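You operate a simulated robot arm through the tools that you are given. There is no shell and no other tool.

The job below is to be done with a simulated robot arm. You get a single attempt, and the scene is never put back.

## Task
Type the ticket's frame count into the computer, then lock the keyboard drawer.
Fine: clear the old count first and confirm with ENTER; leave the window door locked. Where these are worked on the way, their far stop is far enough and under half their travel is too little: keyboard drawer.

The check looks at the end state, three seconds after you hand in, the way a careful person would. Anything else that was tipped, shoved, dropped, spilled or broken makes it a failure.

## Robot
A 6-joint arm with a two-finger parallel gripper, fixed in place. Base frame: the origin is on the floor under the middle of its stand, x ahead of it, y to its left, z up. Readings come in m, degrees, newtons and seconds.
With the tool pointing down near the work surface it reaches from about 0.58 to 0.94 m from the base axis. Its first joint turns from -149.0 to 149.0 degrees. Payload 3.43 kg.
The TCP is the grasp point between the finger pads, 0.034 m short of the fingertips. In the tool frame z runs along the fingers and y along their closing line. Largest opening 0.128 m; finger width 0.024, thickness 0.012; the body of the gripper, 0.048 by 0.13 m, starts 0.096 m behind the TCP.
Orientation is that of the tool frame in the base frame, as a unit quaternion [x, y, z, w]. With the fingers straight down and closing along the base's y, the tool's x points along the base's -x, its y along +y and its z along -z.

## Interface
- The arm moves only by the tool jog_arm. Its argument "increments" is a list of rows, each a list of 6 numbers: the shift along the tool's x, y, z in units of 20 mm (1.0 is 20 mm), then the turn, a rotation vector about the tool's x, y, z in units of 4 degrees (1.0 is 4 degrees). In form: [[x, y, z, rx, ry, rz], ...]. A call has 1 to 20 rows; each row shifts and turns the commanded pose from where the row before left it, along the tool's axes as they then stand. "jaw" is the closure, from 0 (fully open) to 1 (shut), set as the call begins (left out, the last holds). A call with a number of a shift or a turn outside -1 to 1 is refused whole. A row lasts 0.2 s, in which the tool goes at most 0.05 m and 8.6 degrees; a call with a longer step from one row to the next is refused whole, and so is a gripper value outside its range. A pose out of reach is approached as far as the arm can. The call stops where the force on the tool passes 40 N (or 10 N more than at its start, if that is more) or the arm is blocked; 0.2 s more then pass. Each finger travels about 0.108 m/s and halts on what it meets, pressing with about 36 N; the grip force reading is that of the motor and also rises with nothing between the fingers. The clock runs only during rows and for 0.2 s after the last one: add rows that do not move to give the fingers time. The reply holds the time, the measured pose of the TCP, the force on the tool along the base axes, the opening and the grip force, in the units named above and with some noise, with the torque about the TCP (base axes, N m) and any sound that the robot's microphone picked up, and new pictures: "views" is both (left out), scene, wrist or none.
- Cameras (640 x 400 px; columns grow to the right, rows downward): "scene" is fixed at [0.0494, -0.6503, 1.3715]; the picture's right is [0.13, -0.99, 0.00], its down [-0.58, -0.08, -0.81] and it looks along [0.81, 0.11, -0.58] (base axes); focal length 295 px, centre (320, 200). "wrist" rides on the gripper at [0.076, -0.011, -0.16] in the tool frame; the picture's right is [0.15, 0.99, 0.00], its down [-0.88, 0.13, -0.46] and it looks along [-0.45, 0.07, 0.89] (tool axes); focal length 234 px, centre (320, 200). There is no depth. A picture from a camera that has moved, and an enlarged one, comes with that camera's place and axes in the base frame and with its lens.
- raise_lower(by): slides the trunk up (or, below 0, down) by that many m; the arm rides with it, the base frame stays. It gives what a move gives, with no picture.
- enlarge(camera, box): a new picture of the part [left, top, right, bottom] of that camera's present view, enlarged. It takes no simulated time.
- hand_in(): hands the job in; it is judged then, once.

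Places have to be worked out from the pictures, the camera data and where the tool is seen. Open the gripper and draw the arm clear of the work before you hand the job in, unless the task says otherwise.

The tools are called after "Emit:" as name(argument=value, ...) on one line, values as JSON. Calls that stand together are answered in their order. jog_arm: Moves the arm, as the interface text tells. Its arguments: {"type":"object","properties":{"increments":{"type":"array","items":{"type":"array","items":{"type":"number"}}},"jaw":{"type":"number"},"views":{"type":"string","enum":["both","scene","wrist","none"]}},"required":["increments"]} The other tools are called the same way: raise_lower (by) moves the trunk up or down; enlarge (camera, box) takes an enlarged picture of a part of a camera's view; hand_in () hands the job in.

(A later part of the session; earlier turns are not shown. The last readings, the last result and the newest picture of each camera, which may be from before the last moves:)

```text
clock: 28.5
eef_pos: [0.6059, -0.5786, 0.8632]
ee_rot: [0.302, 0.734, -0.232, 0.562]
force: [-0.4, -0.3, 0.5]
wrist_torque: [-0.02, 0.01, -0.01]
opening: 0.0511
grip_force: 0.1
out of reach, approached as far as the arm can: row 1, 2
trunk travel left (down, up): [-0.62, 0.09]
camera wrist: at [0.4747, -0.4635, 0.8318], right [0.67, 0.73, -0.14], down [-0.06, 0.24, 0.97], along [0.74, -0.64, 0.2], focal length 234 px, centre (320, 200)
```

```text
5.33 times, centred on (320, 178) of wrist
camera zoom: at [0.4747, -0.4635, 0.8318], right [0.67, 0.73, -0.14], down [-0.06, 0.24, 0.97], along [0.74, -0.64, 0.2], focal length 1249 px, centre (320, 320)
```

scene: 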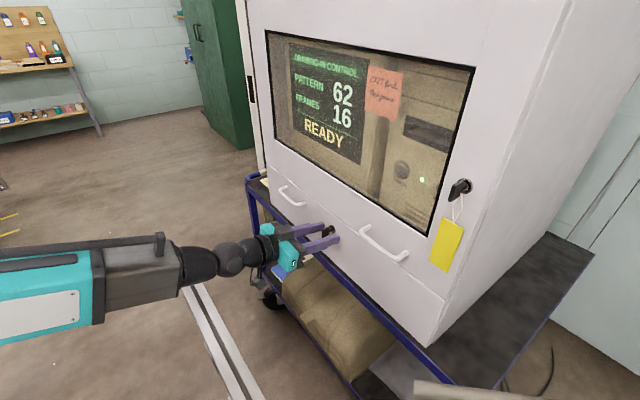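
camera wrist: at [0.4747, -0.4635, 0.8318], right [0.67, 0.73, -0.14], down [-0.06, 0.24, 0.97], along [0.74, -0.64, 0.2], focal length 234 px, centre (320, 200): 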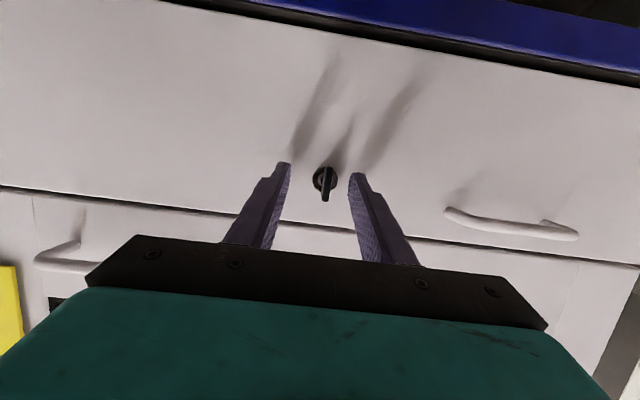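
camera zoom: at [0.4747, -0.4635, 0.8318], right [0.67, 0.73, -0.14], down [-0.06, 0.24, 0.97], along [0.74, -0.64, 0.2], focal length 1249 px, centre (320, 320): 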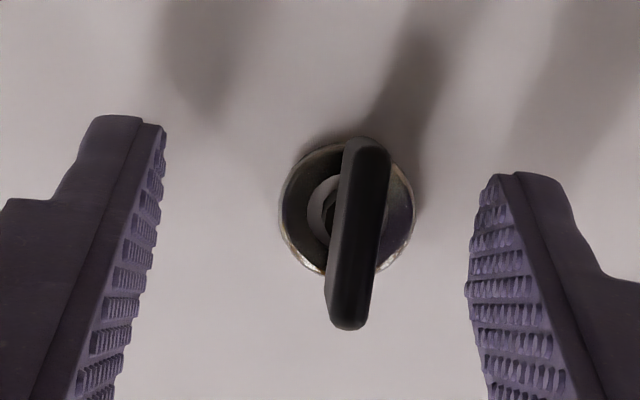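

Depth and height are right, but the lateral shift hadn't taken (still ~6.6 mm off). I apply the lateral shift now that it's in reach.

Emit:
jog_arm(increments=[[0, 0.33, 0, 0, 0, 0], [0, 0, 0, 0, 0, 0]], views="wrist")

Emit:
enlarge(camera="wrist", box=[260, 140, 380, 215])

```text
clock: 29.1
eef_pos: [0.6082, -0.5744, 0.857]
ee_rot: [0.302, 0.743, -0.222, 0.554]
force: [0.0, 0.5, 0.1]
wrist_torque: [-0.01, -0.01, 0.01]
opening: 0.0513
grip_force: 0.0
out of reach, approached as far as the arm can: row 1
trunk travel left (down, up): [-0.62, 0.09]
camera wrist: at [0.4745, -0.4601, 0.8299], right [0.66, 0.74, -0.14], down [-0.05, 0.22, 0.97], along [0.75, -0.63, 0.18], focal length 234 px, centre (320, 200)
```

wrist: 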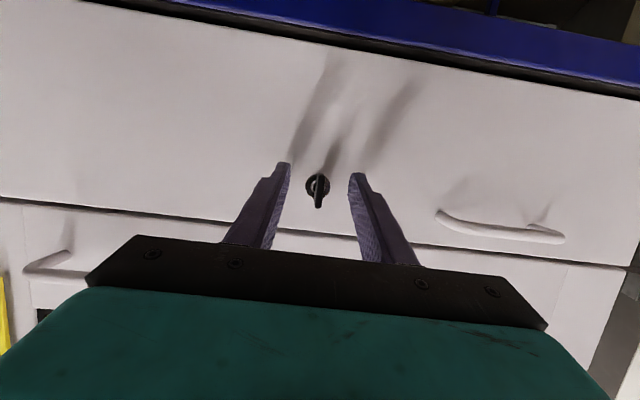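

```text
5.33 times, centred on (320, 178) of wrist
camera zoom: at [0.4745, -0.4601, 0.8299], right [0.66, 0.74, -0.14], down [-0.05, 0.22, 0.97], along [0.75, -0.63, 0.18], focal length 1249 px, centre (320, 320)
```

zoom: 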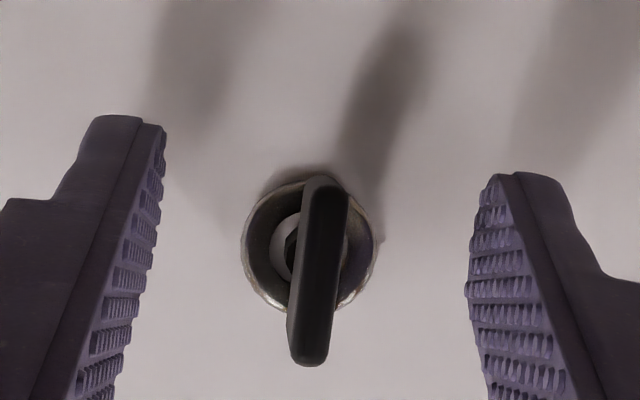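

The "out of reach" drifts come from the tool being nearly in line with the sloping forearm (a wrist singularity). Pitching the tool up to level will bend the wrist more and also give a clean rotation about the lock's axis, so I pitch up 16.6° about the TCP with the fingers still straddling the bow.

Emit:
jog_arm(increments=[[0, 0, 0, 0, -0.83, 0], [0, 0, 0, 0, -0.83, 0], [0, 0, 0, 0, -0.83, 0], [0, 0, 0, 0, -0.83, 0], [0, 0, 0, 0, -0.83, 0], [0, 0, 0, 0, 0, 0]])

Emit:
enlarge(camera="wrist", box=[260, 140, 380, 215])

```text
clock: 30.0
eef_pos: [0.5884, -0.5956, 0.8646]
ee_rot: [0.267, 0.679, -0.258, 0.633]
force: [20.6, 18.9, -5.5]
wrist_torque: [0.0, -0.08, 0.75]
opening: 0.0672
grip_force: 14.4
out of reach, approached as far as the arm can: row 1, 2, 3, 4
trunk travel left (down, up): [-0.62, 0.09]
stopped in row 4: the force on the tool passed its limit at 52 N (the readings are from after the stop); the commanded pose is now the measured one
camera wrist: at [0.4606, -0.4907, 0.7991], right [0.67, 0.72, -0.16], down [-0.19, 0.38, 0.91], along [0.71, -0.58, 0.39], focal length 234 px, centre (320, 200)
```

scene: 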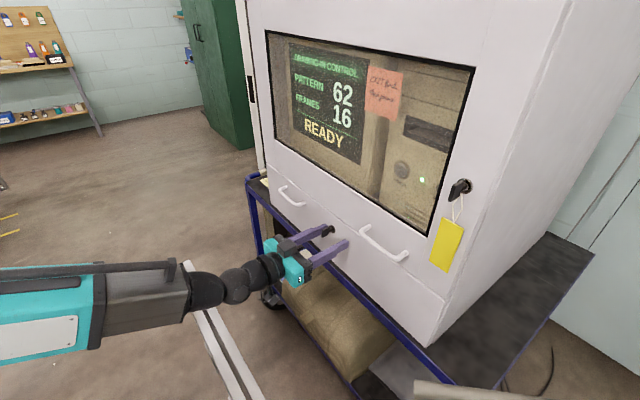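
wrist: 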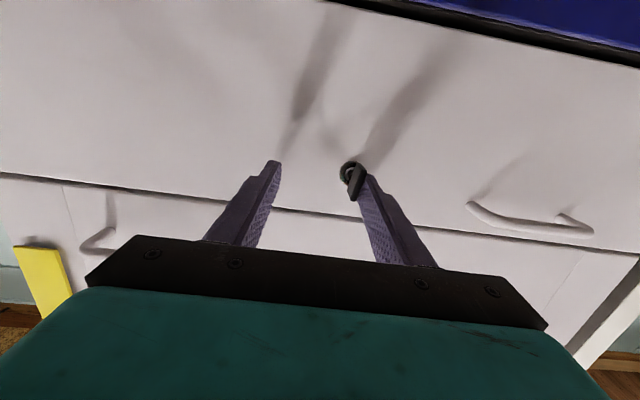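

```text
5.33 times, centred on (320, 178) of wrist
camera zoom: at [0.4606, -0.4907, 0.7991], right [0.67, 0.72, -0.16], down [-0.19, 0.38, 0.91], along [0.71, -0.58, 0.39], focal length 1249 px, centre (320, 320)
```

zoom: 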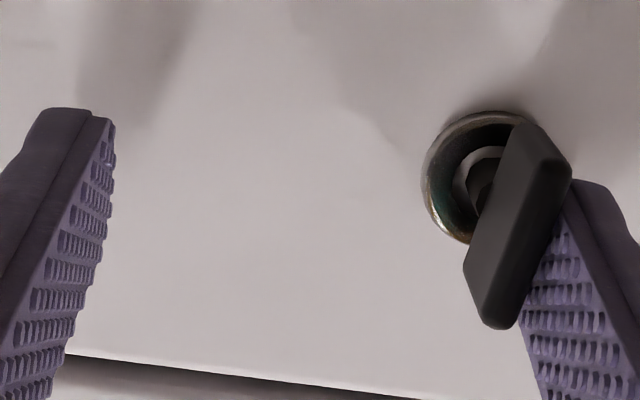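

The arm slid right through the singular region and the left finger pressed on the key, so I release by opening the fingers, then withdraw straight back from the face.

Emit:
jog_arm(increments=[[0, 0, 0, 0, 0, 0], [0, 0, 0, 0, 0, 0], [0, 0, -0.5, 0, 0, 0], [0, 0, -0.5, 0, 0, 0], [0, 0, -0.5, 0, 0, 0], [0, 0, -0.5, 0, 0, 0]], jaw=0.3)

Emit:
enlarge(camera="wrist", box=[280, 120, 440, 220])

```text
clock: 31.4
eef_pos: [0.5546, -0.5706, 0.8685]
ee_rot: [0.27, 0.677, -0.259, 0.634]
force: [0.3, -0.7, 0.2]
wrist_torque: [0.02, -0.01, -0.04]
opening: 0.0895
grip_force: 0.0
trunk travel left (down, up): [-0.62, 0.09]
camera wrist: at [0.4281, -0.465, 0.8031], right [0.68, 0.72, -0.15], down [-0.19, 0.38, 0.91], along [0.71, -0.59, 0.39], focal length 234 px, centre (320, 200)
```

scene: 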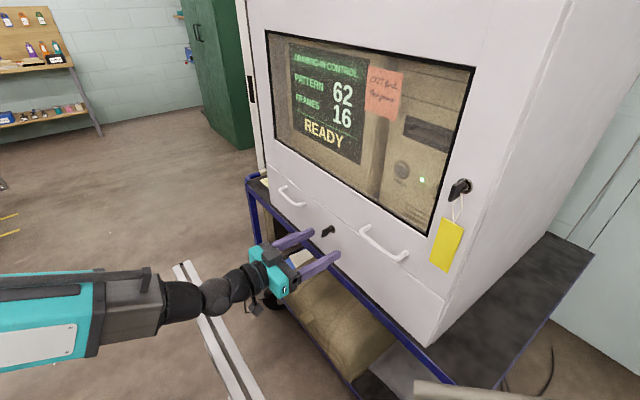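
wrist: 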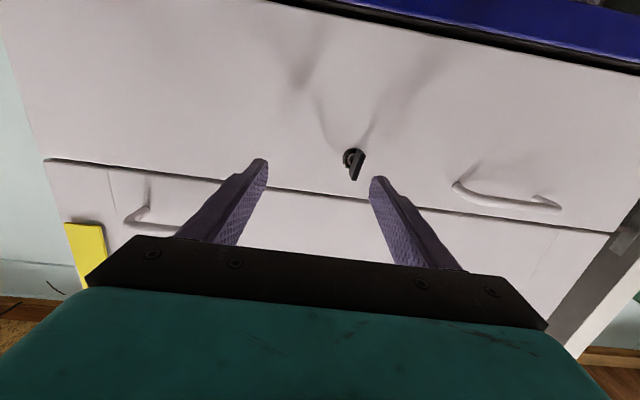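

```text
4.00 times, centred on (360, 170) of wrist
camera zoom: at [0.4281, -0.465, 0.8031], right [0.68, 0.72, -0.15], down [-0.19, 0.38, 0.91], along [0.71, -0.59, 0.39], focal length 937 px, centre (160, 320)
```

zoom: 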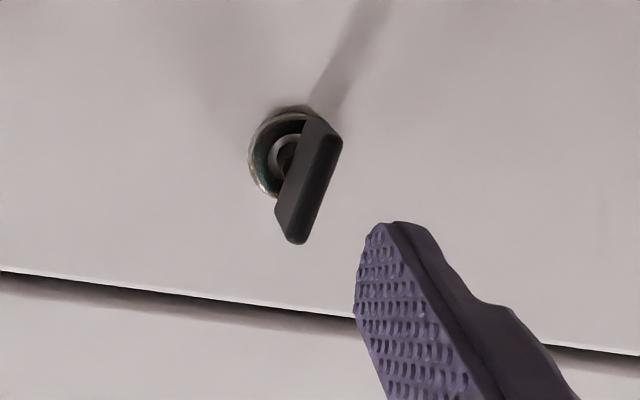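

The key seems turned only a few degrees and I'm clear of it (n≈0.085). The tool is now nearly level and off the singular pose, so I try a gentle lateral move left by 4 cm to realign with the key.

Emit:
jog_arm(increments=[[0, 0.4, 0, 0.1, 0, 0], [0, 0.4, 0, 0.1, 0, 0], [0, 0.4, 0, 0.1, 0, 0], [0, 0.4, 0, 0, 0, 0], [0, 0.3, 0, 0, 0, 0]], jaw=0.55)

Emit:
enlarge(camera="wrist", box=[260, 120, 420, 220])

```text
clock: 32.6
eef_pos: [0.5585, -0.5668, 0.8685]
ee_rot: [0.27, 0.678, -0.257, 0.633]
force: [0.5, -0.1, -0.2]
wrist_torque: [0.0, -0.02, 0.01]
opening: 0.0577
grip_force: 0.0
out of reach, approached as far as the arm can: row 2, 3, 4, 5
trunk travel left (down, up): [-0.62, 0.09]
camera wrist: at [0.4315, -0.462, 0.804], right [0.68, 0.72, -0.15], down [-0.19, 0.37, 0.91], along [0.71, -0.58, 0.39], focal length 234 px, centre (320, 200)
```

scene: 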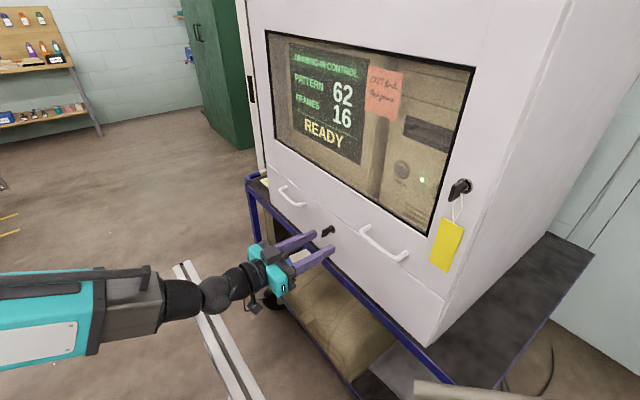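
wrist: 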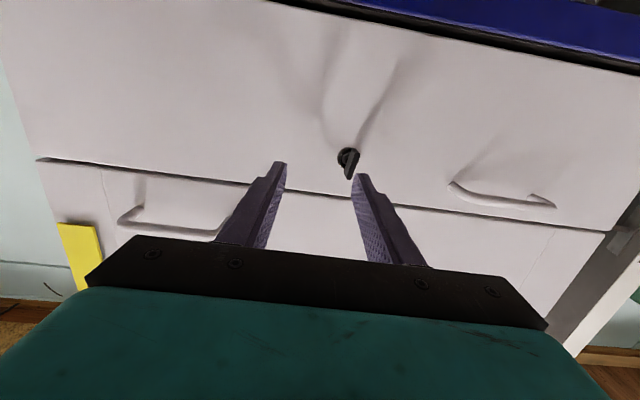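

```text
4.00 times, centred on (340, 170) of wrist
camera zoom: at [0.4315, -0.462, 0.804], right [0.68, 0.72, -0.15], down [-0.19, 0.37, 0.91], along [0.71, -0.58, 0.39], focal length 937 px, centre (240, 320)
```

zoom: 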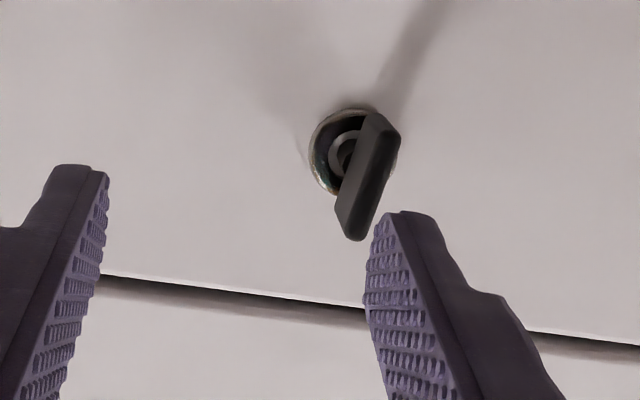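

Leftward motion is blocked: the wrist is bent "upward" relative to the sloping forearm, against a joint limit. I'll unwind by rising, yawing left and pitching down, and later come back with a lower trunk so the forearm slopes less. First I rise clear.

Emit:
jog_arm(increments=[[-1, 0, -0.2, 0, 0, 0], [-1, 0, -0.2, 0, 0, 0], [-1, 0, 0, 0, 0, 0], [-1, 0, 0, 0, 0, 0], [-1, 0, 0, 0, 0, 0], [-1, 0, 0, 0, 0, 0], [-1, 0, 0, 0, 0, 0], [0, 0, 0, -0.9, 0, 0], [0, 0, 0, -0.9, 0, 0], [0, 0, 0, -0.9, 0, 0], [0, 0, 0, -0.9, 0, 0], [0, 0, 0, -0.9, 0, 0], [0, 0, 0, -0.9, 0, 0], [0, 0, 0, -0.9, 0, 0], [0, 0, 0, -0.9, 0, 0], [0, 0, 0, -0.9, 0, 0]])

```text
clock: 36.0
eef_pos: [0.5561, -0.5728, 1.0099]
ee_rot: [0.09, 0.722, -0.067, 0.683]
force: [-0.6, 0.0, 0.6]
wrist_torque: [0.02, -0.04, 0.0]
opening: 0.0576
grip_force: 0.1
out of reach, approached as far as the arm can: row 1
trunk travel left (down, up): [-0.62, 0.09]
camera wrist: at [0.3943, -0.5457, 0.9437], right [0.21, 0.97, -0.12], down [-0.37, 0.19, 0.91], along [0.9, -0.15, 0.4], focal length 234 px, centre (320, 200)
```

scene: 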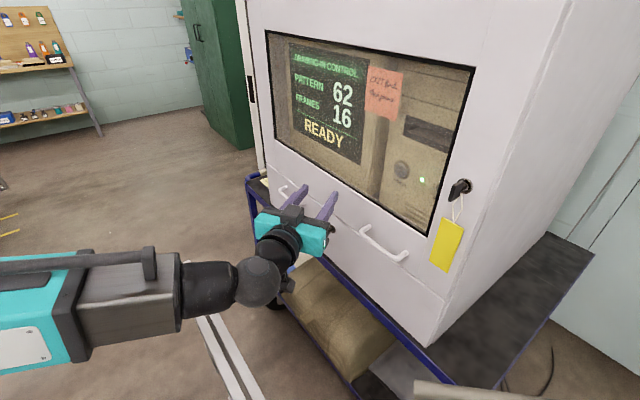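
wrist: 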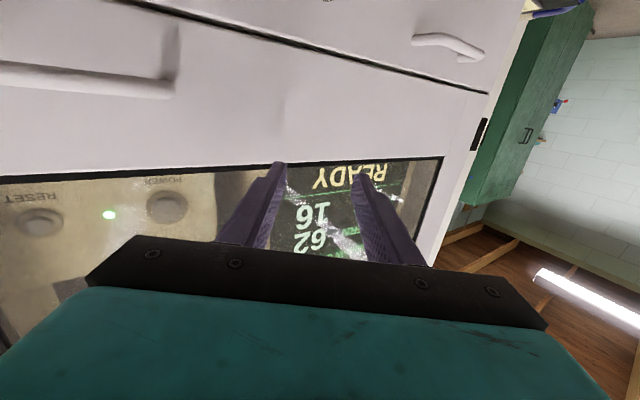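

Yawing left worked cleanly; the tool now points along about -13° and level. Next I pitch down ~61° to return the wrist to its natural downward bend.

Emit:
jog_arm(increments=[[0, 0, 0, 0, 0.95, 0], [0, 0, 0, 0, 0.95, 0], [0, 0, 0, 0, 0.95, 0], [0, 0, 0, 0, 0.95, 0], [0, 0, 0, 0, 0.95, 0], [0, 0, 0, 0, 0.95, 0], [0, 0, 0, 0, 0.95, 0], [0, 0, 0, 0, 0.95, 0], [0, 0, 0, 0, 0.95, 0], [0, 0, 0, 0, 0.95, 0], [0, 0, 0, 0, 0.95, 0], [0, 0, 0, 0, 0.95, 0], [0, 0, 0, 0, 0.95, 0], [0, 0, 0, 0, 0.95, 0], [0, 0, 0, 0, 0.95, 0], [0, 0, 0, 0, 0.95, 0]])

```text
clock: 39.4
eef_pos: [0.5556, -0.5731, 1.0119]
ee_rot: [0.112, 0.968, -0.013, 0.223]
force: [-0.6, 0.7, 0.3]
wrist_torque: [-0.03, 0.0, -0.02]
opening: 0.0573
grip_force: 0.1
trunk travel left (down, up): [-0.62, 0.09]
camera wrist: at [0.4185, -0.5561, 1.1212], right [0.09, 1.0, -0.04], down [0.6, -0.03, 0.8], along [0.79, -0.1, -0.6], focal length 234 px, centre (320, 200)
```

scene: 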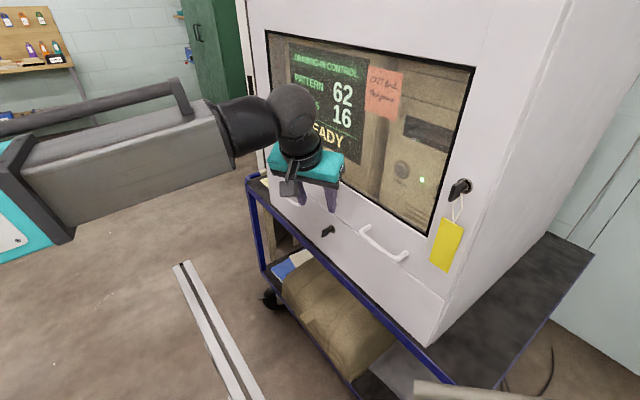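
wrist: 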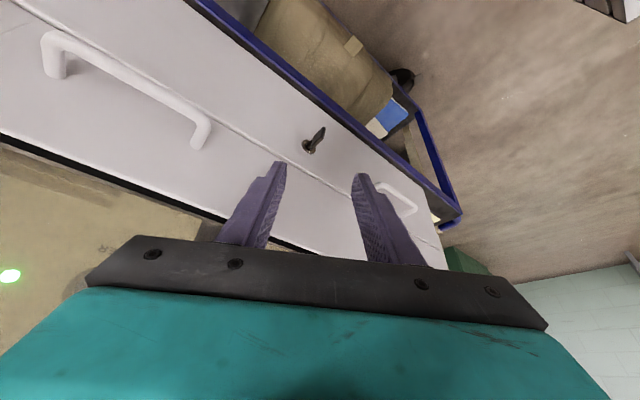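

The wrist is back in its natural bend, and the key can be seen from above in this view. I enlarge it to check the key's present angle.

Emit:
enlarge(camera="wrist", box=[270, 100, 350, 170])

Emit:
enlarge(camera="scene", box=[300, 205, 364, 250])

Emit:
enlarge(camera="scene", box=[430, 165, 494, 210])

```text
5.71 times, centred on (310, 135) of wrist
camera zoom: at [0.4185, -0.5561, 1.1212], right [0.09, 1.0, -0.04], down [0.6, -0.03, 0.8], along [0.79, -0.1, -0.6], focal length 1338 px, centre (377, 571)
```

zoom: 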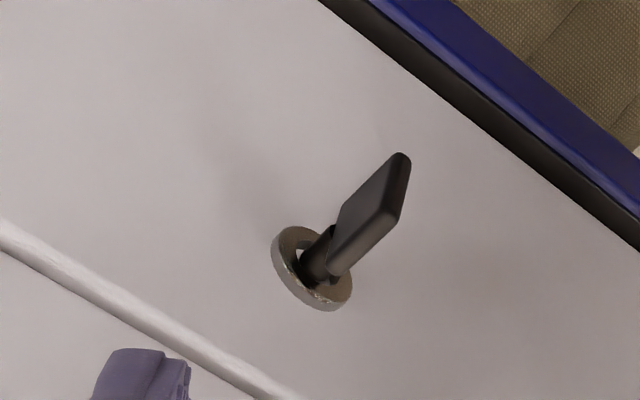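

```text
8.89 times, centred on (332, 228) of scene
camera zoom: at [0.0494, -0.6503, 1.3715], right [0.13, -0.99, 0.0], down [-0.58, -0.08, -0.81], along [0.81, 0.11, -0.58], focal length 2622 px, centre (213, -44)
```

zoom: 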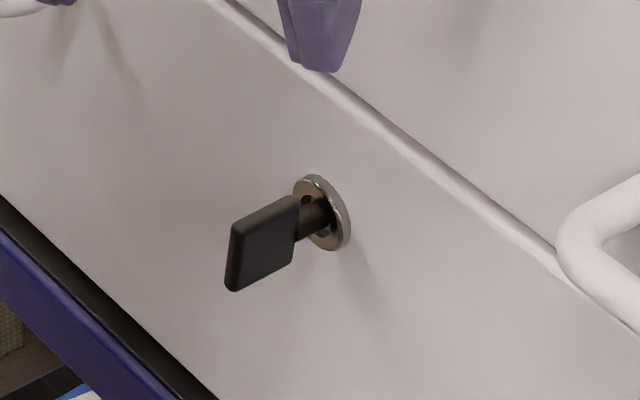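

```text
8.89 times, centred on (462, 188) of scene
camera zoom: at [0.0494, -0.6503, 1.3715], right [0.13, -0.99, 0.0], down [-0.58, -0.08, -0.81], along [0.81, 0.11, -0.58], focal length 2622 px, centre (-942, 311)
```

zoom: 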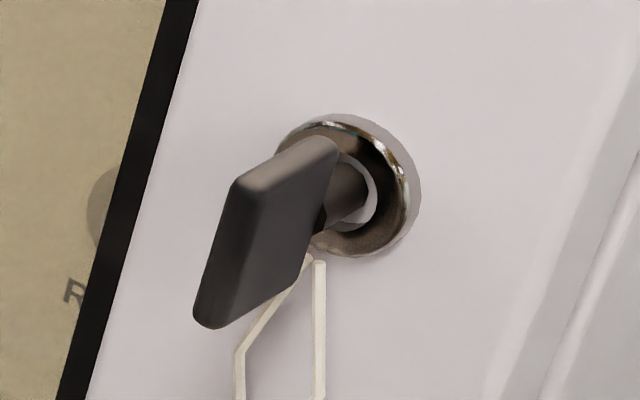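

The drawer key has turned only about 5° clockwise, so clockwise is likely its free direction. I'll approach it at roughly 28° below horizontal in this natural wrist configuration: pitch up 36° here, lower 6 cm, then yaw right 35°.

Emit:
jog_arm(increments=[[0, 0, 0, 0, -0.9, 0], [0, 0, 0, 0, -0.9, 0], [0, 0, 0, 0, -0.9, 0], [0, 0, 0, 0, -0.9, 0], [0, 0, 0, 0, -0.9, 0], [0, 0, 0, 0, -0.9, 0], [0, 0, 0, 0, -0.9, 0], [0, 0, 0, 0, -0.9, 0], [0, 0, 0, 0, -0.9, 0], [0, 0, 0, 0, -0.9, 0], [0.883, 0, 0.469, 0, 0, 0], [0.883, 0, 0.469, 0, 0, 0], [0.883, 0, 0.469, 0, 0, 0]], views="scene")

```text
clock: 42.2
eef_pos: [0.5563, -0.5727, 0.9502]
ee_rot: [0.103, 0.852, -0.047, 0.512]
force: [-0.6, -0.7, -1.0]
wrist_torque: [0.01, -0.01, -0.02]
opening: 0.0574
grip_force: 0.1
trunk travel left (down, up): [-0.62, 0.09]
```

scene: 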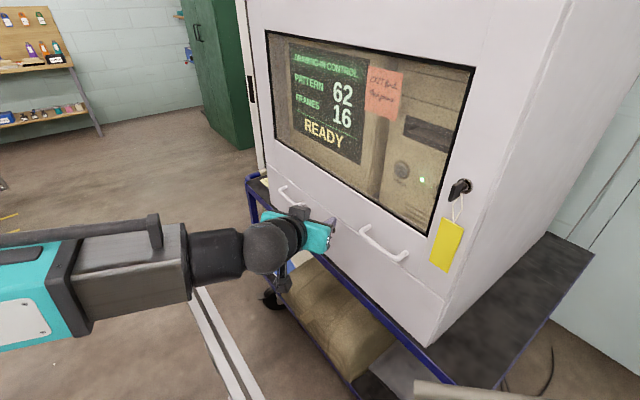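

No reach flags this time. Now I yaw right about 33° around the vertical so the tool faces the cabinet squarely.

Emit:
jog_arm(increments=[[0, 0, 0, 0.818, -0.024, 0.393], [0, 0, 0, 0.818, -0.024, 0.393], [0, 0, 0, 0.818, -0.024, 0.393], [0, 0, 0, 0.818, -0.024, 0.393], [0, 0, 0, 0.818, -0.024, 0.393], [0, 0, 0, 0.818, -0.024, 0.393], [0, 0, 0, 0.818, -0.024, 0.393], [0, 0, 0, 0.818, -0.024, 0.393], [0, 0, 0, 0.818, -0.024, 0.393], [0, 0, 0, 0, 0, 0]])

```text
clock: 44.4
eef_pos: [0.5567, -0.5714, 0.9516]
ee_rot: [0.331, 0.789, -0.198, 0.478]
force: [0.5, 1.5, -0.5]
wrist_torque: [-0.02, 0.04, 0.0]
opening: 0.0574
grip_force: 0.0
trunk travel left (down, up): [-0.62, 0.09]
camera wrist: at [0.424, -0.4528, 0.9573], right [0.66, 0.74, -0.13], down [0.09, 0.09, 0.99], along [0.75, -0.66, -0.01], focal length 234 px, centre (320, 200)
```

scene: 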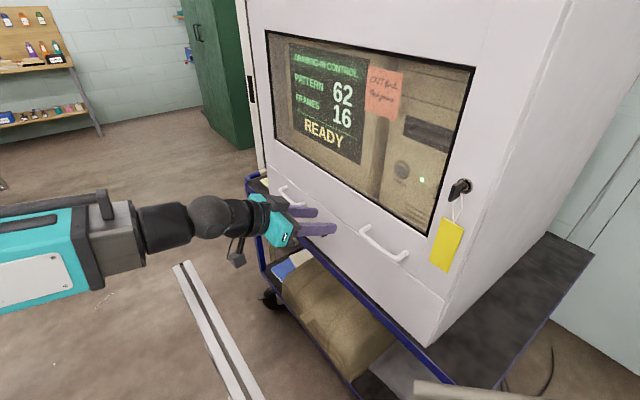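
wrist: 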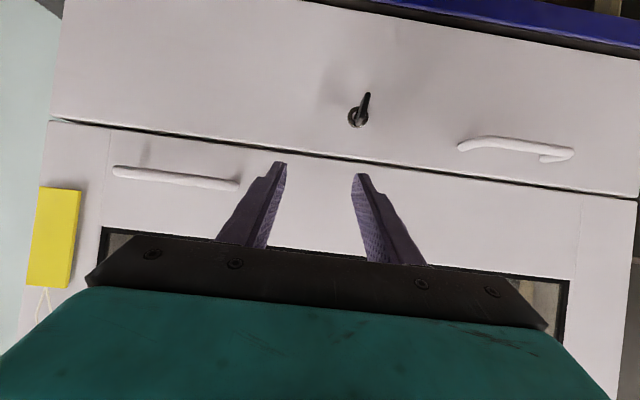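

Clean yaw; the tool is at φ≈28°, squared to the face, and the lock checks out at (0.640, -0.604, 0.857). I slide left 36 mm to line up with the key and then lower with the trunk.

Emit:
jog_arm(increments=[[0, 0.605, 0, 0, 0, 0], [0, 0.605, 0, 0, 0, 0], [0, 0.605, 0, 0, 0, 0], [0, 0, 0, 0, 0, 0]], views="wrist")

Emit:
raise_lower(by=-0.08)

Emit:
enlarge(camera="wrist", box=[260, 100, 380, 200])

```text
clock: 45.4
eef_pos: [0.5803, -0.5451, 0.9504]
ee_rot: [0.331, 0.789, -0.198, 0.478]
force: [-0.1, 0.6, -0.9]
wrist_torque: [0.02, 0.0, 0.0]
opening: 0.0577
grip_force: 0.1
trunk travel left (down, up): [-0.62, 0.09]
camera wrist: at [0.4485, -0.4271, 0.9579], right [0.66, 0.74, -0.13], down [0.09, 0.09, 0.99], along [0.75, -0.66, -0.01], focal length 234 px, centre (320, 200)
```

wrist: 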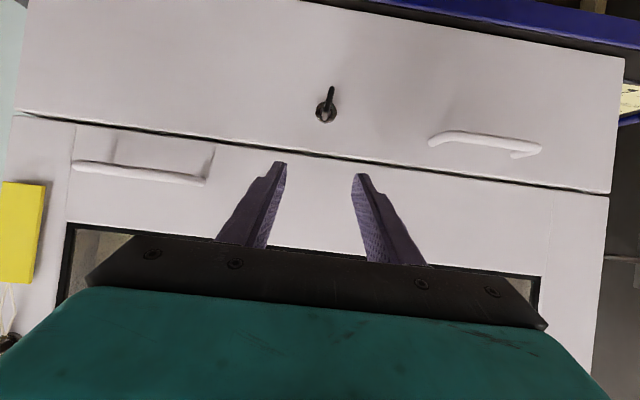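

```text
clock: 46.6
eef_pos: [0.58, -0.5456, 0.8711]
ee_rot: [0.332, 0.789, -0.199, 0.477]
force: [1.1, 0.3, 0.0]
wrist_torque: [0.0, 0.0, -0.01]
opening: 0.0576
grip_force: 0.3
trunk travel left (down, up): [-0.54, 0.17]
```

```text
4.00 times, centred on (320, 150) of wrist
camera zoom: at [0.4484, -0.4272, 0.8779], right [0.66, 0.74, -0.13], down [0.09, 0.09, 0.99], along [0.75, -0.66, -0.01], focal length 937 px, centre (320, 400)
```

zoom: 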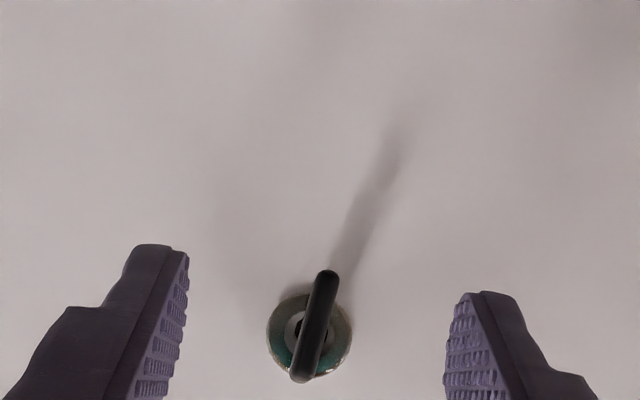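

Aligned within ~2 mm; the key is tilted ~8° clockwise. I advance horizontally onto the bow while rolling 6° to match its tilt, fingers still open around it.

Emit:
jog_arm(increments=[[-0.2025, 0.02, 0.4775, 0, 0, 0.375], [-0.2025, 0.02, 0.4775, 0, 0, 0.375], [-0.2025, 0.02, 0.4775, 0, 0, 0.375], [-0.2025, 0.02, 0.4775, 0, 0, 0.375], [0, 0, 0, 0, 0, 0]])

Emit:
enlarge(camera="wrist", box=[260, 120, 380, 200])

```text
clock: 47.8
eef_pos: [0.6096, -0.5748, 0.8677]
ee_rot: [0.372, 0.771, -0.173, 0.488]
force: [-0.3, 0.0, -0.1]
wrist_torque: [0.02, 0.02, 0.01]
opening: 0.0577
grip_force: 0.1
trunk travel left (down, up): [-0.54, 0.17]
camera wrist: at [0.483, -0.45, 0.8742], right [0.7, 0.71, -0.03], down [0.03, 0.02, 1.0], along [0.72, -0.7, -0.01], focal length 234 px, centre (320, 200)
```

scene: 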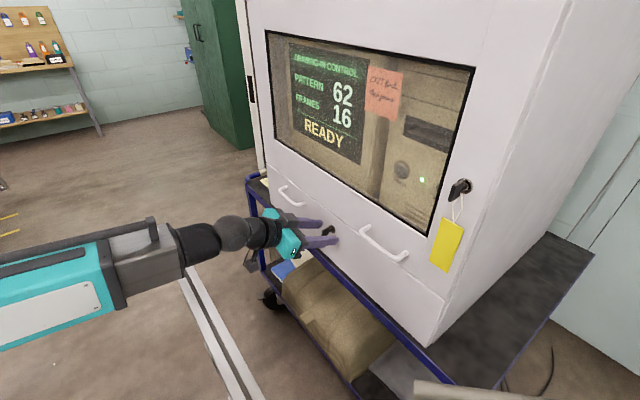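
wrist: 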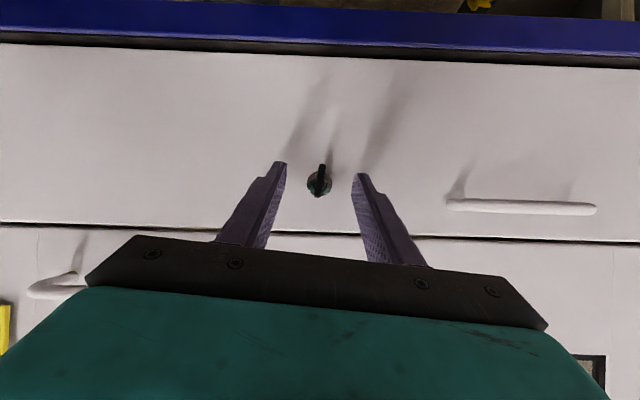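

```text
5.00 times, centred on (320, 160) of wrist
camera zoom: at [0.483, -0.45, 0.8742], right [0.7, 0.71, -0.03], down [0.03, 0.02, 1.0], along [0.72, -0.7, -0.01], focal length 1171 px, centre (320, 400)
```

zoom: 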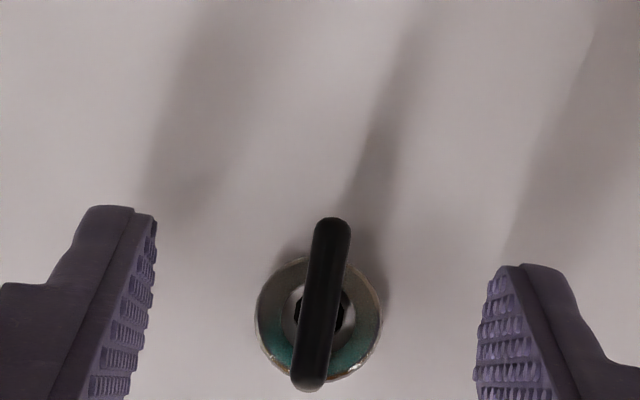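

The bow is centred between the pads. I close the gripper on it and hold still.

Emit:
jog_arm(increments=[[0, 0, 0, 0, 0, 0], [0, 0, 0, 0, 0, 0], [0, 0, 0, 0, 0, 0]], jaw=1.0, views="wrist")

Emit:
enlarge(camera="wrist", box=[260, 120, 380, 200])

```text
clock: 48.6
eef_pos: [0.6101, -0.5747, 0.8689]
ee_rot: [0.372, 0.771, -0.174, 0.487]
force: [2.4, 1.4, 1.4]
wrist_torque: [-0.12, -0.16, 0.39]
opening: 0.0086
grip_force: 42.7
trunk travel left (down, up): [-0.54, 0.17]
camera wrist: at [0.4832, -0.4497, 0.8743], right [0.7, 0.72, -0.03], down [0.03, 0.02, 1.0], along [0.72, -0.7, -0.01], focal length 234 px, centre (320, 200)
```

wrist: 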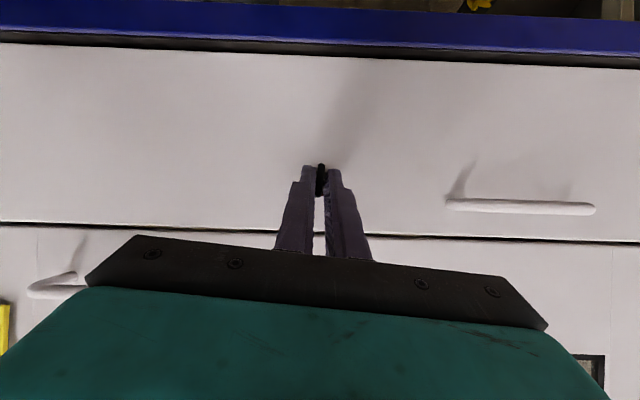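

```text
5.00 times, centred on (320, 160) of wrist
camera zoom: at [0.4832, -0.4497, 0.8743], right [0.7, 0.72, -0.03], down [0.03, 0.02, 1.0], along [0.72, -0.7, -0.01], focal length 1171 px, centre (320, 400)
```

zoom: 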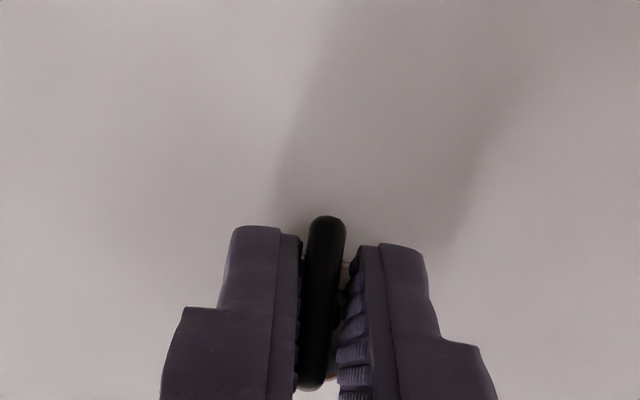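

The key is gripped (8.6 mm opening, low side forces). I now turn clockwise about the lock's axis in 3° steps, 15° first, watching force and torque.

Emit:
jog_arm(increments=[[-0.003, -0.028, 0, -0.347, 0.038, 0.665], [-0.003, -0.028, 0, -0.347, 0.038, 0.665], [-0.003, -0.028, 0, -0.347, 0.038, 0.665], [-0.003, -0.028, 0, -0.347, 0.038, 0.665], [-0.003, -0.028, 0, -0.347, 0.038, 0.665], [0, 0, 0, 0, 0, 0]], views="wrist")

Emit:
enlarge(camera="wrist", box=[260, 120, 380, 200])

```text
clock: 50.0
eef_pos: [0.6082, -0.5749, 0.868]
ee_rot: [0.43, 0.735, -0.066, 0.521]
force: [-0.5, 4.9, 1.8]
wrist_torque: [0.15, 0.14, 0.29]
opening: 0.0089
grip_force: 42.6
trunk travel left (down, up): [-0.54, 0.17]
camera wrist: at [0.4802, -0.453, 0.8732], right [0.68, 0.7, 0.23], down [-0.15, -0.17, 0.97], along [0.72, -0.7, -0.01], focal length 234 px, centre (320, 200)
```

wrist: 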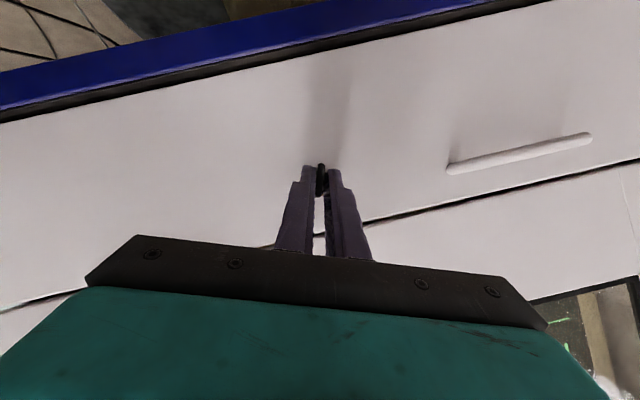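

```text
5.00 times, centred on (320, 160) of wrist
camera zoom: at [0.4802, -0.453, 0.8732], right [0.68, 0.7, 0.23], down [-0.15, -0.17, 0.97], along [0.72, -0.7, -0.01], focal length 1171 px, centre (320, 400)
```

zoom: 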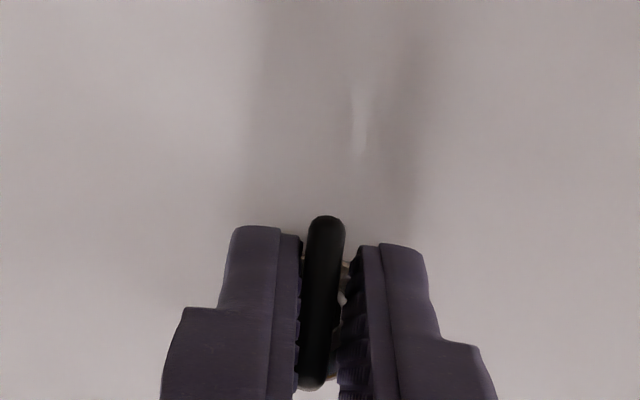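

The key turns with the gripper at very low torque, so clockwise is free. I continue another 24° about the lock axis.

Emit:
jog_arm(increments=[[-0.004, -0.037, 0, -0.463, 0.05, 0.886], [-0.004, -0.037, 0, -0.463, 0.05, 0.886], [-0.004, -0.037, 0, -0.463, 0.05, 0.886], [-0.004, -0.037, 0, -0.463, 0.05, 0.886], [-0.004, -0.037, 0, -0.463, 0.05, 0.886], [-0.004, -0.037, 0, -0.463, 0.05, 0.886], [0, 0, 0, 0, 0, 0]])

Emit:
enlarge(camera="wrist", box=[260, 120, 380, 200])

```text
clock: 51.6
eef_pos: [0.6059, -0.5788, 0.8655]
ee_rot: [0.506, 0.651, 0.107, 0.556]
force: [-2.4, -1.0, 2.7]
wrist_torque: [-0.17, -0.14, 0.05]
opening: 0.0087
grip_force: 41.9
trunk travel left (down, up): [-0.54, 0.17]
camera wrist: at [0.476, -0.4572, 0.8688], right [0.55, 0.57, 0.6], down [-0.42, -0.43, 0.8], along [0.72, -0.7, 0.0], focal length 234 px, centre (320, 200)
```

scene: 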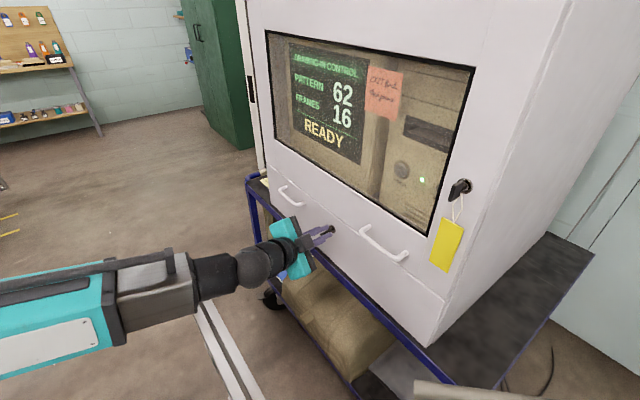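
wrist: 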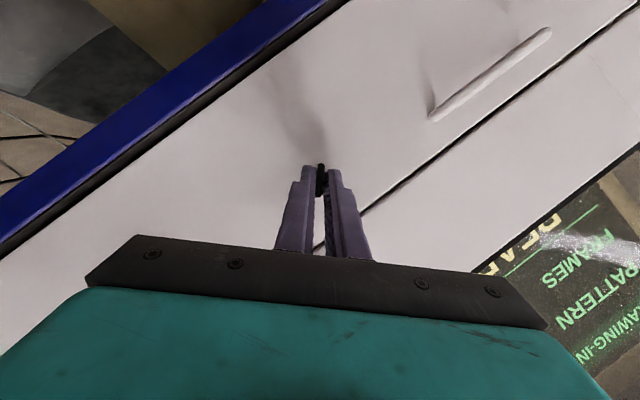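

```text
5.00 times, centred on (320, 160) of wrist
camera zoom: at [0.476, -0.4572, 0.8688], right [0.55, 0.57, 0.6], down [-0.42, -0.43, 0.8], along [0.72, -0.7, 0.0], focal length 1171 px, centre (320, 400)
```

zoom: 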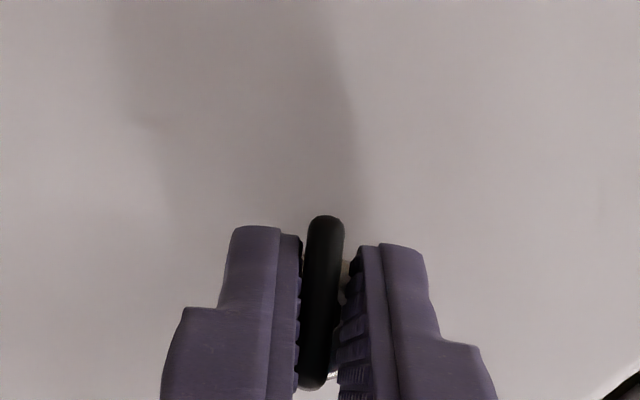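

The key is now about 46° round and everything is tracking, with the forearm well above the bar. I continue another 24° about the lock axis.

Emit:
jog_arm(increments=[[-0.004, -0.037, 0, -0.463, 0.05, 0.886], [-0.004, -0.037, 0, -0.463, 0.05, 0.886], [-0.004, -0.037, 0, -0.463, 0.05, 0.886], [-0.004, -0.037, 0, -0.463, 0.05, 0.886], [-0.004, -0.037, 0, -0.463, 0.05, 0.886], [-0.004, -0.037, 0, -0.463, 0.05, 0.886], [0, 0, 0, 0, 0, 0]])

```text
clock: 53.2
eef_pos: [0.6028, -0.5812, 0.8625]
ee_rot: [0.561, 0.539, 0.274, 0.565]
force: [-8.0, 7.2, -9.0]
wrist_torque: [0.24, 0.35, 0.63]
opening: 0.0088
grip_force: 42.7
trunk travel left (down, up): [-0.54, 0.17]
camera wrist: at [0.4731, -0.4601, 0.8628], right [0.33, 0.35, 0.88], down [-0.61, -0.62, 0.48], along [0.72, -0.7, 0.01], focal length 234 px, centre (320, 200)
```

scene: 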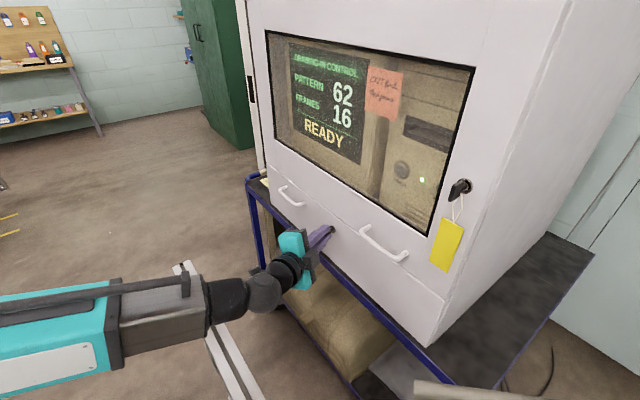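
wrist: 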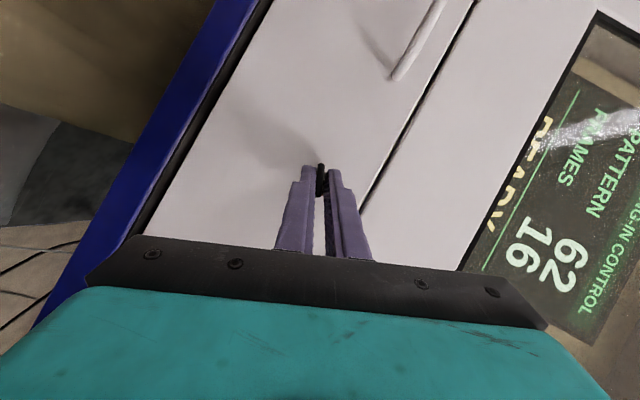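

The key is at about 70° with modest forces. I finish the last ~20° by rolling about the tool's own axis to keep the forearm above the bar.

Emit:
jog_arm(increments=[[-0.002, -0.02, 0, -0.2, 0.02, 0.8], [-0.002, -0.02, 0, -0.2, 0.02, 0.8], [-0.002, -0.02, 0, -0.2, 0.02, 0.8], [-0.002, -0.02, 0, -0.2, 0.02, 0.8], [-0.002, -0.02, 0, -0.2, 0.02, 0.8], [0, 0, 0, 0, 0, 0]])

Emit:
enlarge(camera="wrist", box=[260, 120, 380, 200])

```text
clock: 54.6
eef_pos: [0.6026, -0.5821, 0.8607]
ee_rot: [0.61, 0.447, 0.37, 0.539]
force: [-7.4, 0.5, -5.3]
wrist_torque: [-0.83, -0.76, 0.13]
opening: 0.0098
grip_force: 43.5
trunk travel left (down, up): [-0.54, 0.17]
camera wrist: at [0.4759, -0.4577, 0.8704], right [0.19, 0.12, 0.97], down [-0.69, -0.69, 0.22], along [0.69, -0.72, -0.05], focal length 234 px, centre (320, 200)
```

scene: 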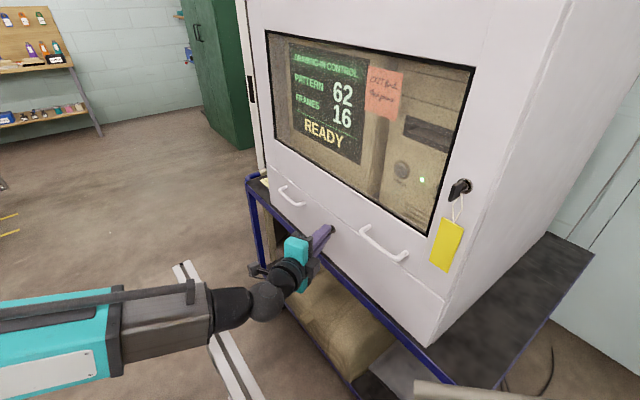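
wrist: 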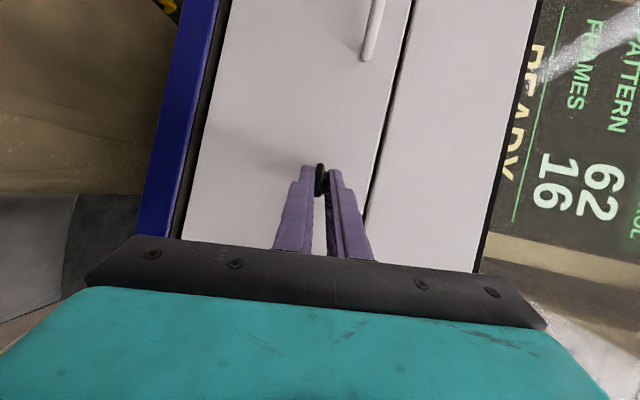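

```text
5.00 times, centred on (320, 160) of wrist
camera zoom: at [0.4759, -0.4577, 0.8704], right [0.19, 0.12, 0.97], down [-0.69, -0.69, 0.22], along [0.69, -0.72, -0.05], focal length 1171 px, centre (320, 400)
```

zoom: 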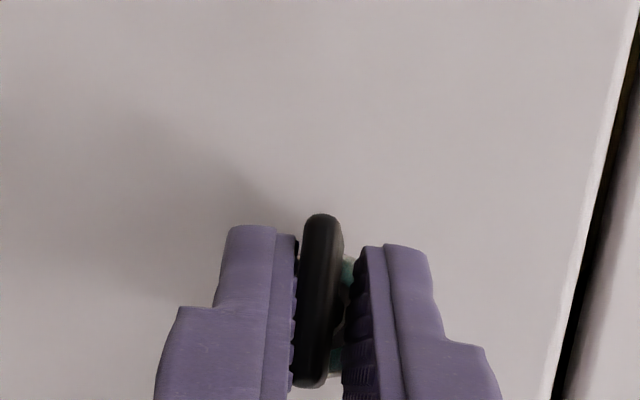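

The key is at roughly 85° with no stop torque about its axis yet. I turn a further 12° about the lock axis in small steps, watching for the stop.

Emit:
jog_arm(increments=[[0, -0.03, 0, -0.33, 0.087, 0.666], [0, -0.03, 0, -0.33, 0.087, 0.666], [0, -0.03, 0, -0.33, 0.087, 0.666], [0, -0.03, 0, -0.33, 0.087, 0.666], [0, 0, 0, 0, 0, 0]])

Emit:
enlarge(camera="wrist", box=[260, 120, 380, 200])

```text
clock: 55.8
eef_pos: [0.602, -0.5823, 0.8592]
ee_rot: [0.618, 0.378, 0.447, 0.525]
force: [-7.1, -1.8, -7.0]
wrist_torque: [-1.04, -0.4, -0.1]
opening: 0.011
grip_force: 44.3
trunk travel left (down, up): [-0.54, 0.17]
camera wrist: at [0.4741, -0.4596, 0.8673], right [0.05, -0.02, 1.0], down [-0.71, -0.7, 0.02], along [0.7, -0.71, -0.05], focal length 234 px, centre (320, 200)
```

scene: 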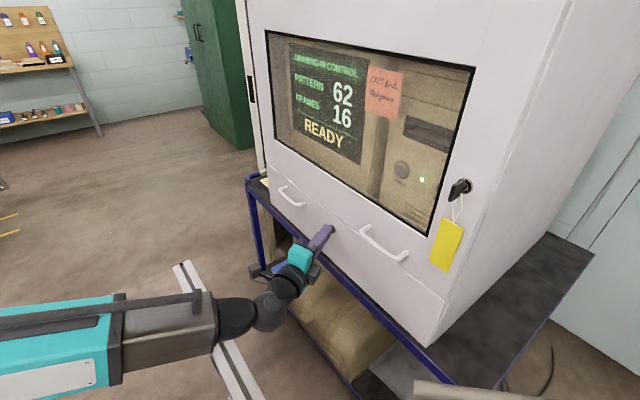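
wrist: 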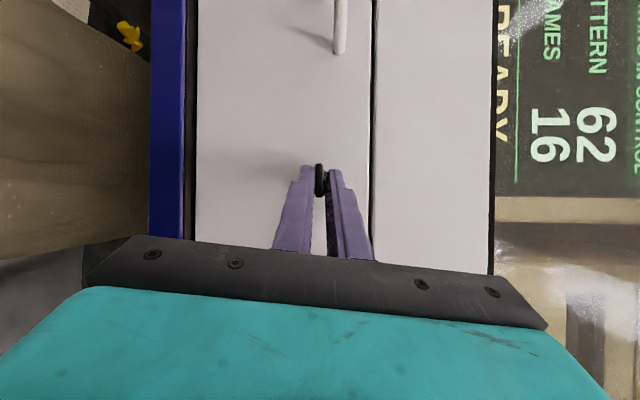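

```text
5.00 times, centred on (320, 160) of wrist
camera zoom: at [0.4741, -0.4596, 0.8673], right [0.05, -0.02, 1.0], down [-0.71, -0.7, 0.02], along [0.7, -0.71, -0.05], focal length 1171 px, centre (320, 400)
```

zoom: 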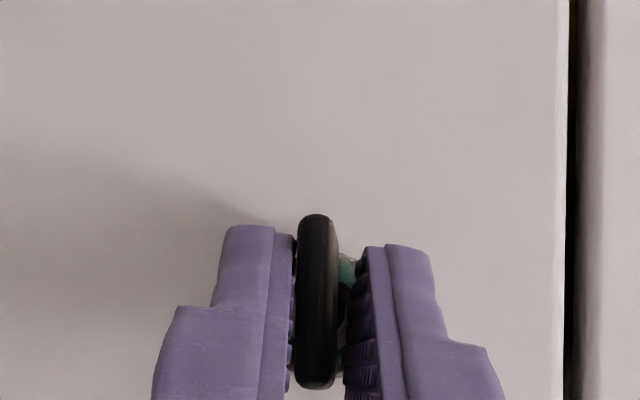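

The plate is now exactly horizontal while the pads have rotated slightly past it with ~0.45 N·m resistance: the stop at 90° is reached. I relax the roll by 6°.

Emit:
jog_arm(increments=[[0, 0.02, 0, 0.33, -0.087, -0.666], [0, 0.02, 0, 0.33, -0.087, -0.666], [0, 0, 0, 0, 0, 0]], views="none")

Emit:
jog_arm(increments=[[0, 0, 0, 0, 0, 0], [0, 0, 0, 0, 0, 0], [0, 0, 0, 0, 0, 0], [0.37, -0.06, -0.74, 0, 0, 0], [0.37, -0.06, -0.74, 0, 0, 0], [0.37, -0.06, -0.74, 0, 0, 0]], jaw=0.6)

```text
clock: 56.6
eef_pos: [0.6015, -0.5826, 0.8593]
ee_rot: [0.614, 0.414, 0.409, 0.533]
force: [-6.3, -3.5, -5.1]
wrist_torque: [-0.83, -0.51, -0.48]
opening: 0.0098
grip_force: 43.9
trunk travel left (down, up): [-0.54, 0.17]
```

```text
clock: 58.0
eef_pos: [0.5685, -0.5462, 0.8629]
ee_rot: [0.615, 0.415, 0.409, 0.532]
force: [0.2, 0.9, -0.2]
wrist_torque: [0.01, -0.01, -0.03]
opening: 0.0511
grip_force: 0.0
trunk travel left (down, up): [-0.54, 0.17]
camera wrist: at [0.4403, -0.4225, 0.8709], right [0.12, 0.05, 0.99], down [-0.7, -0.7, 0.12], along [0.7, -0.71, -0.05], focal length 234 px, centre (320, 200)
```

scene: 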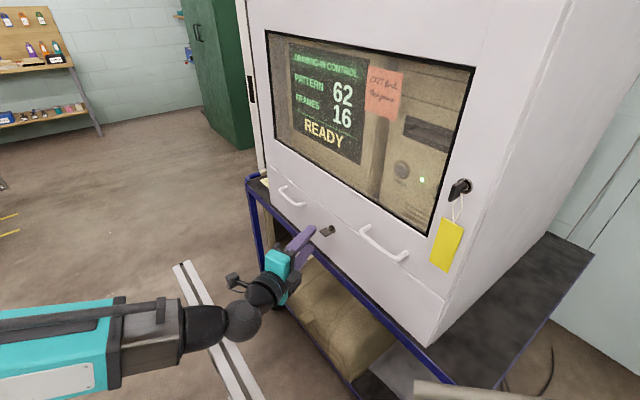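
wrist: 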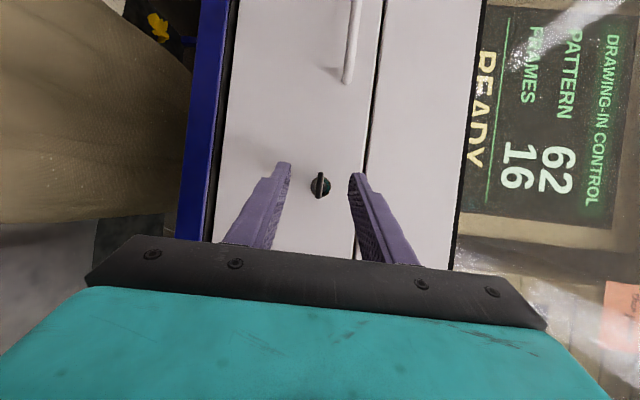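

The key now sits horizontal (unlocked position). Next is the handle: I'll grip it with the tool ~45° down, which needs a higher trunk, so I raise the trunk 0.16 m (lifting the tool clear).

Emit:
raise_lower(by=0.16)

Emit:
jog_arm(increments=[[0, 0, 0, 0.95, 0, 0], [0, 0, 0, 0.95, 0, 0], [0, 0, 0, 0.95, 0, 0], [0, 0, 0, 0.95, 0, 0], [0, 0, 0, 0.95, 0, 0], [0, 0, 0, 0.95, 0, 0], [0, 0, 0, 0.95, 0, 0], [0, 0, 0, 0.95, 0, 0], [0, 0, 0, 0.95, 0, 0], [0, 0, 0, 0.95, 0, 0]])

```text
clock: 59.8
eef_pos: [0.5689, -0.5467, 1.0223]
ee_rot: [0.614, 0.415, 0.409, 0.533]
force: [-0.2, -0.5, -0.9]
wrist_torque: [0.01, 0.02, -0.01]
opening: 0.0508
grip_force: 0.0
trunk travel left (down, up): [-0.7, 0.01]
```

```text
clock: 62.0
eef_pos: [0.5672, -0.546, 1.0215]
ee_rot: [0.755, 0.525, 0.251, 0.303]
force: [0.4, 0.8, 0.8]
wrist_torque: [0.0, 0.01, 0.0]
opening: 0.0511
grip_force: 0.0
trunk travel left (down, up): [-0.7, 0.01]
camera wrist: at [0.4734, -0.4399, 1.1284], right [0.68, -0.12, 0.72], down [-0.52, -0.78, 0.35], along [0.52, -0.62, -0.59], focal length 234 px, centre (320, 200)
```

scene: 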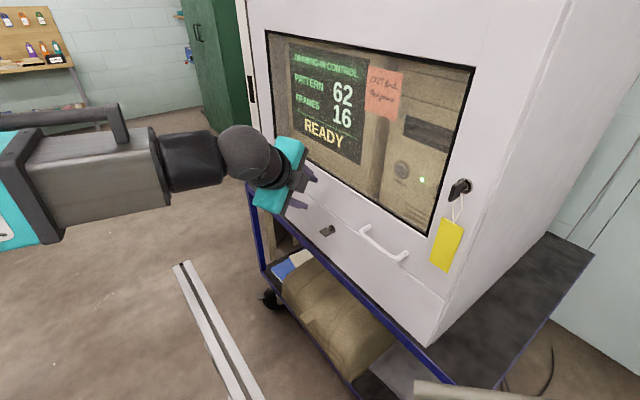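
wrist: 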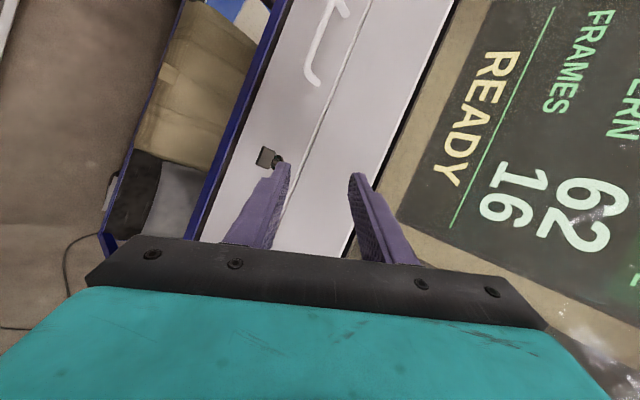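

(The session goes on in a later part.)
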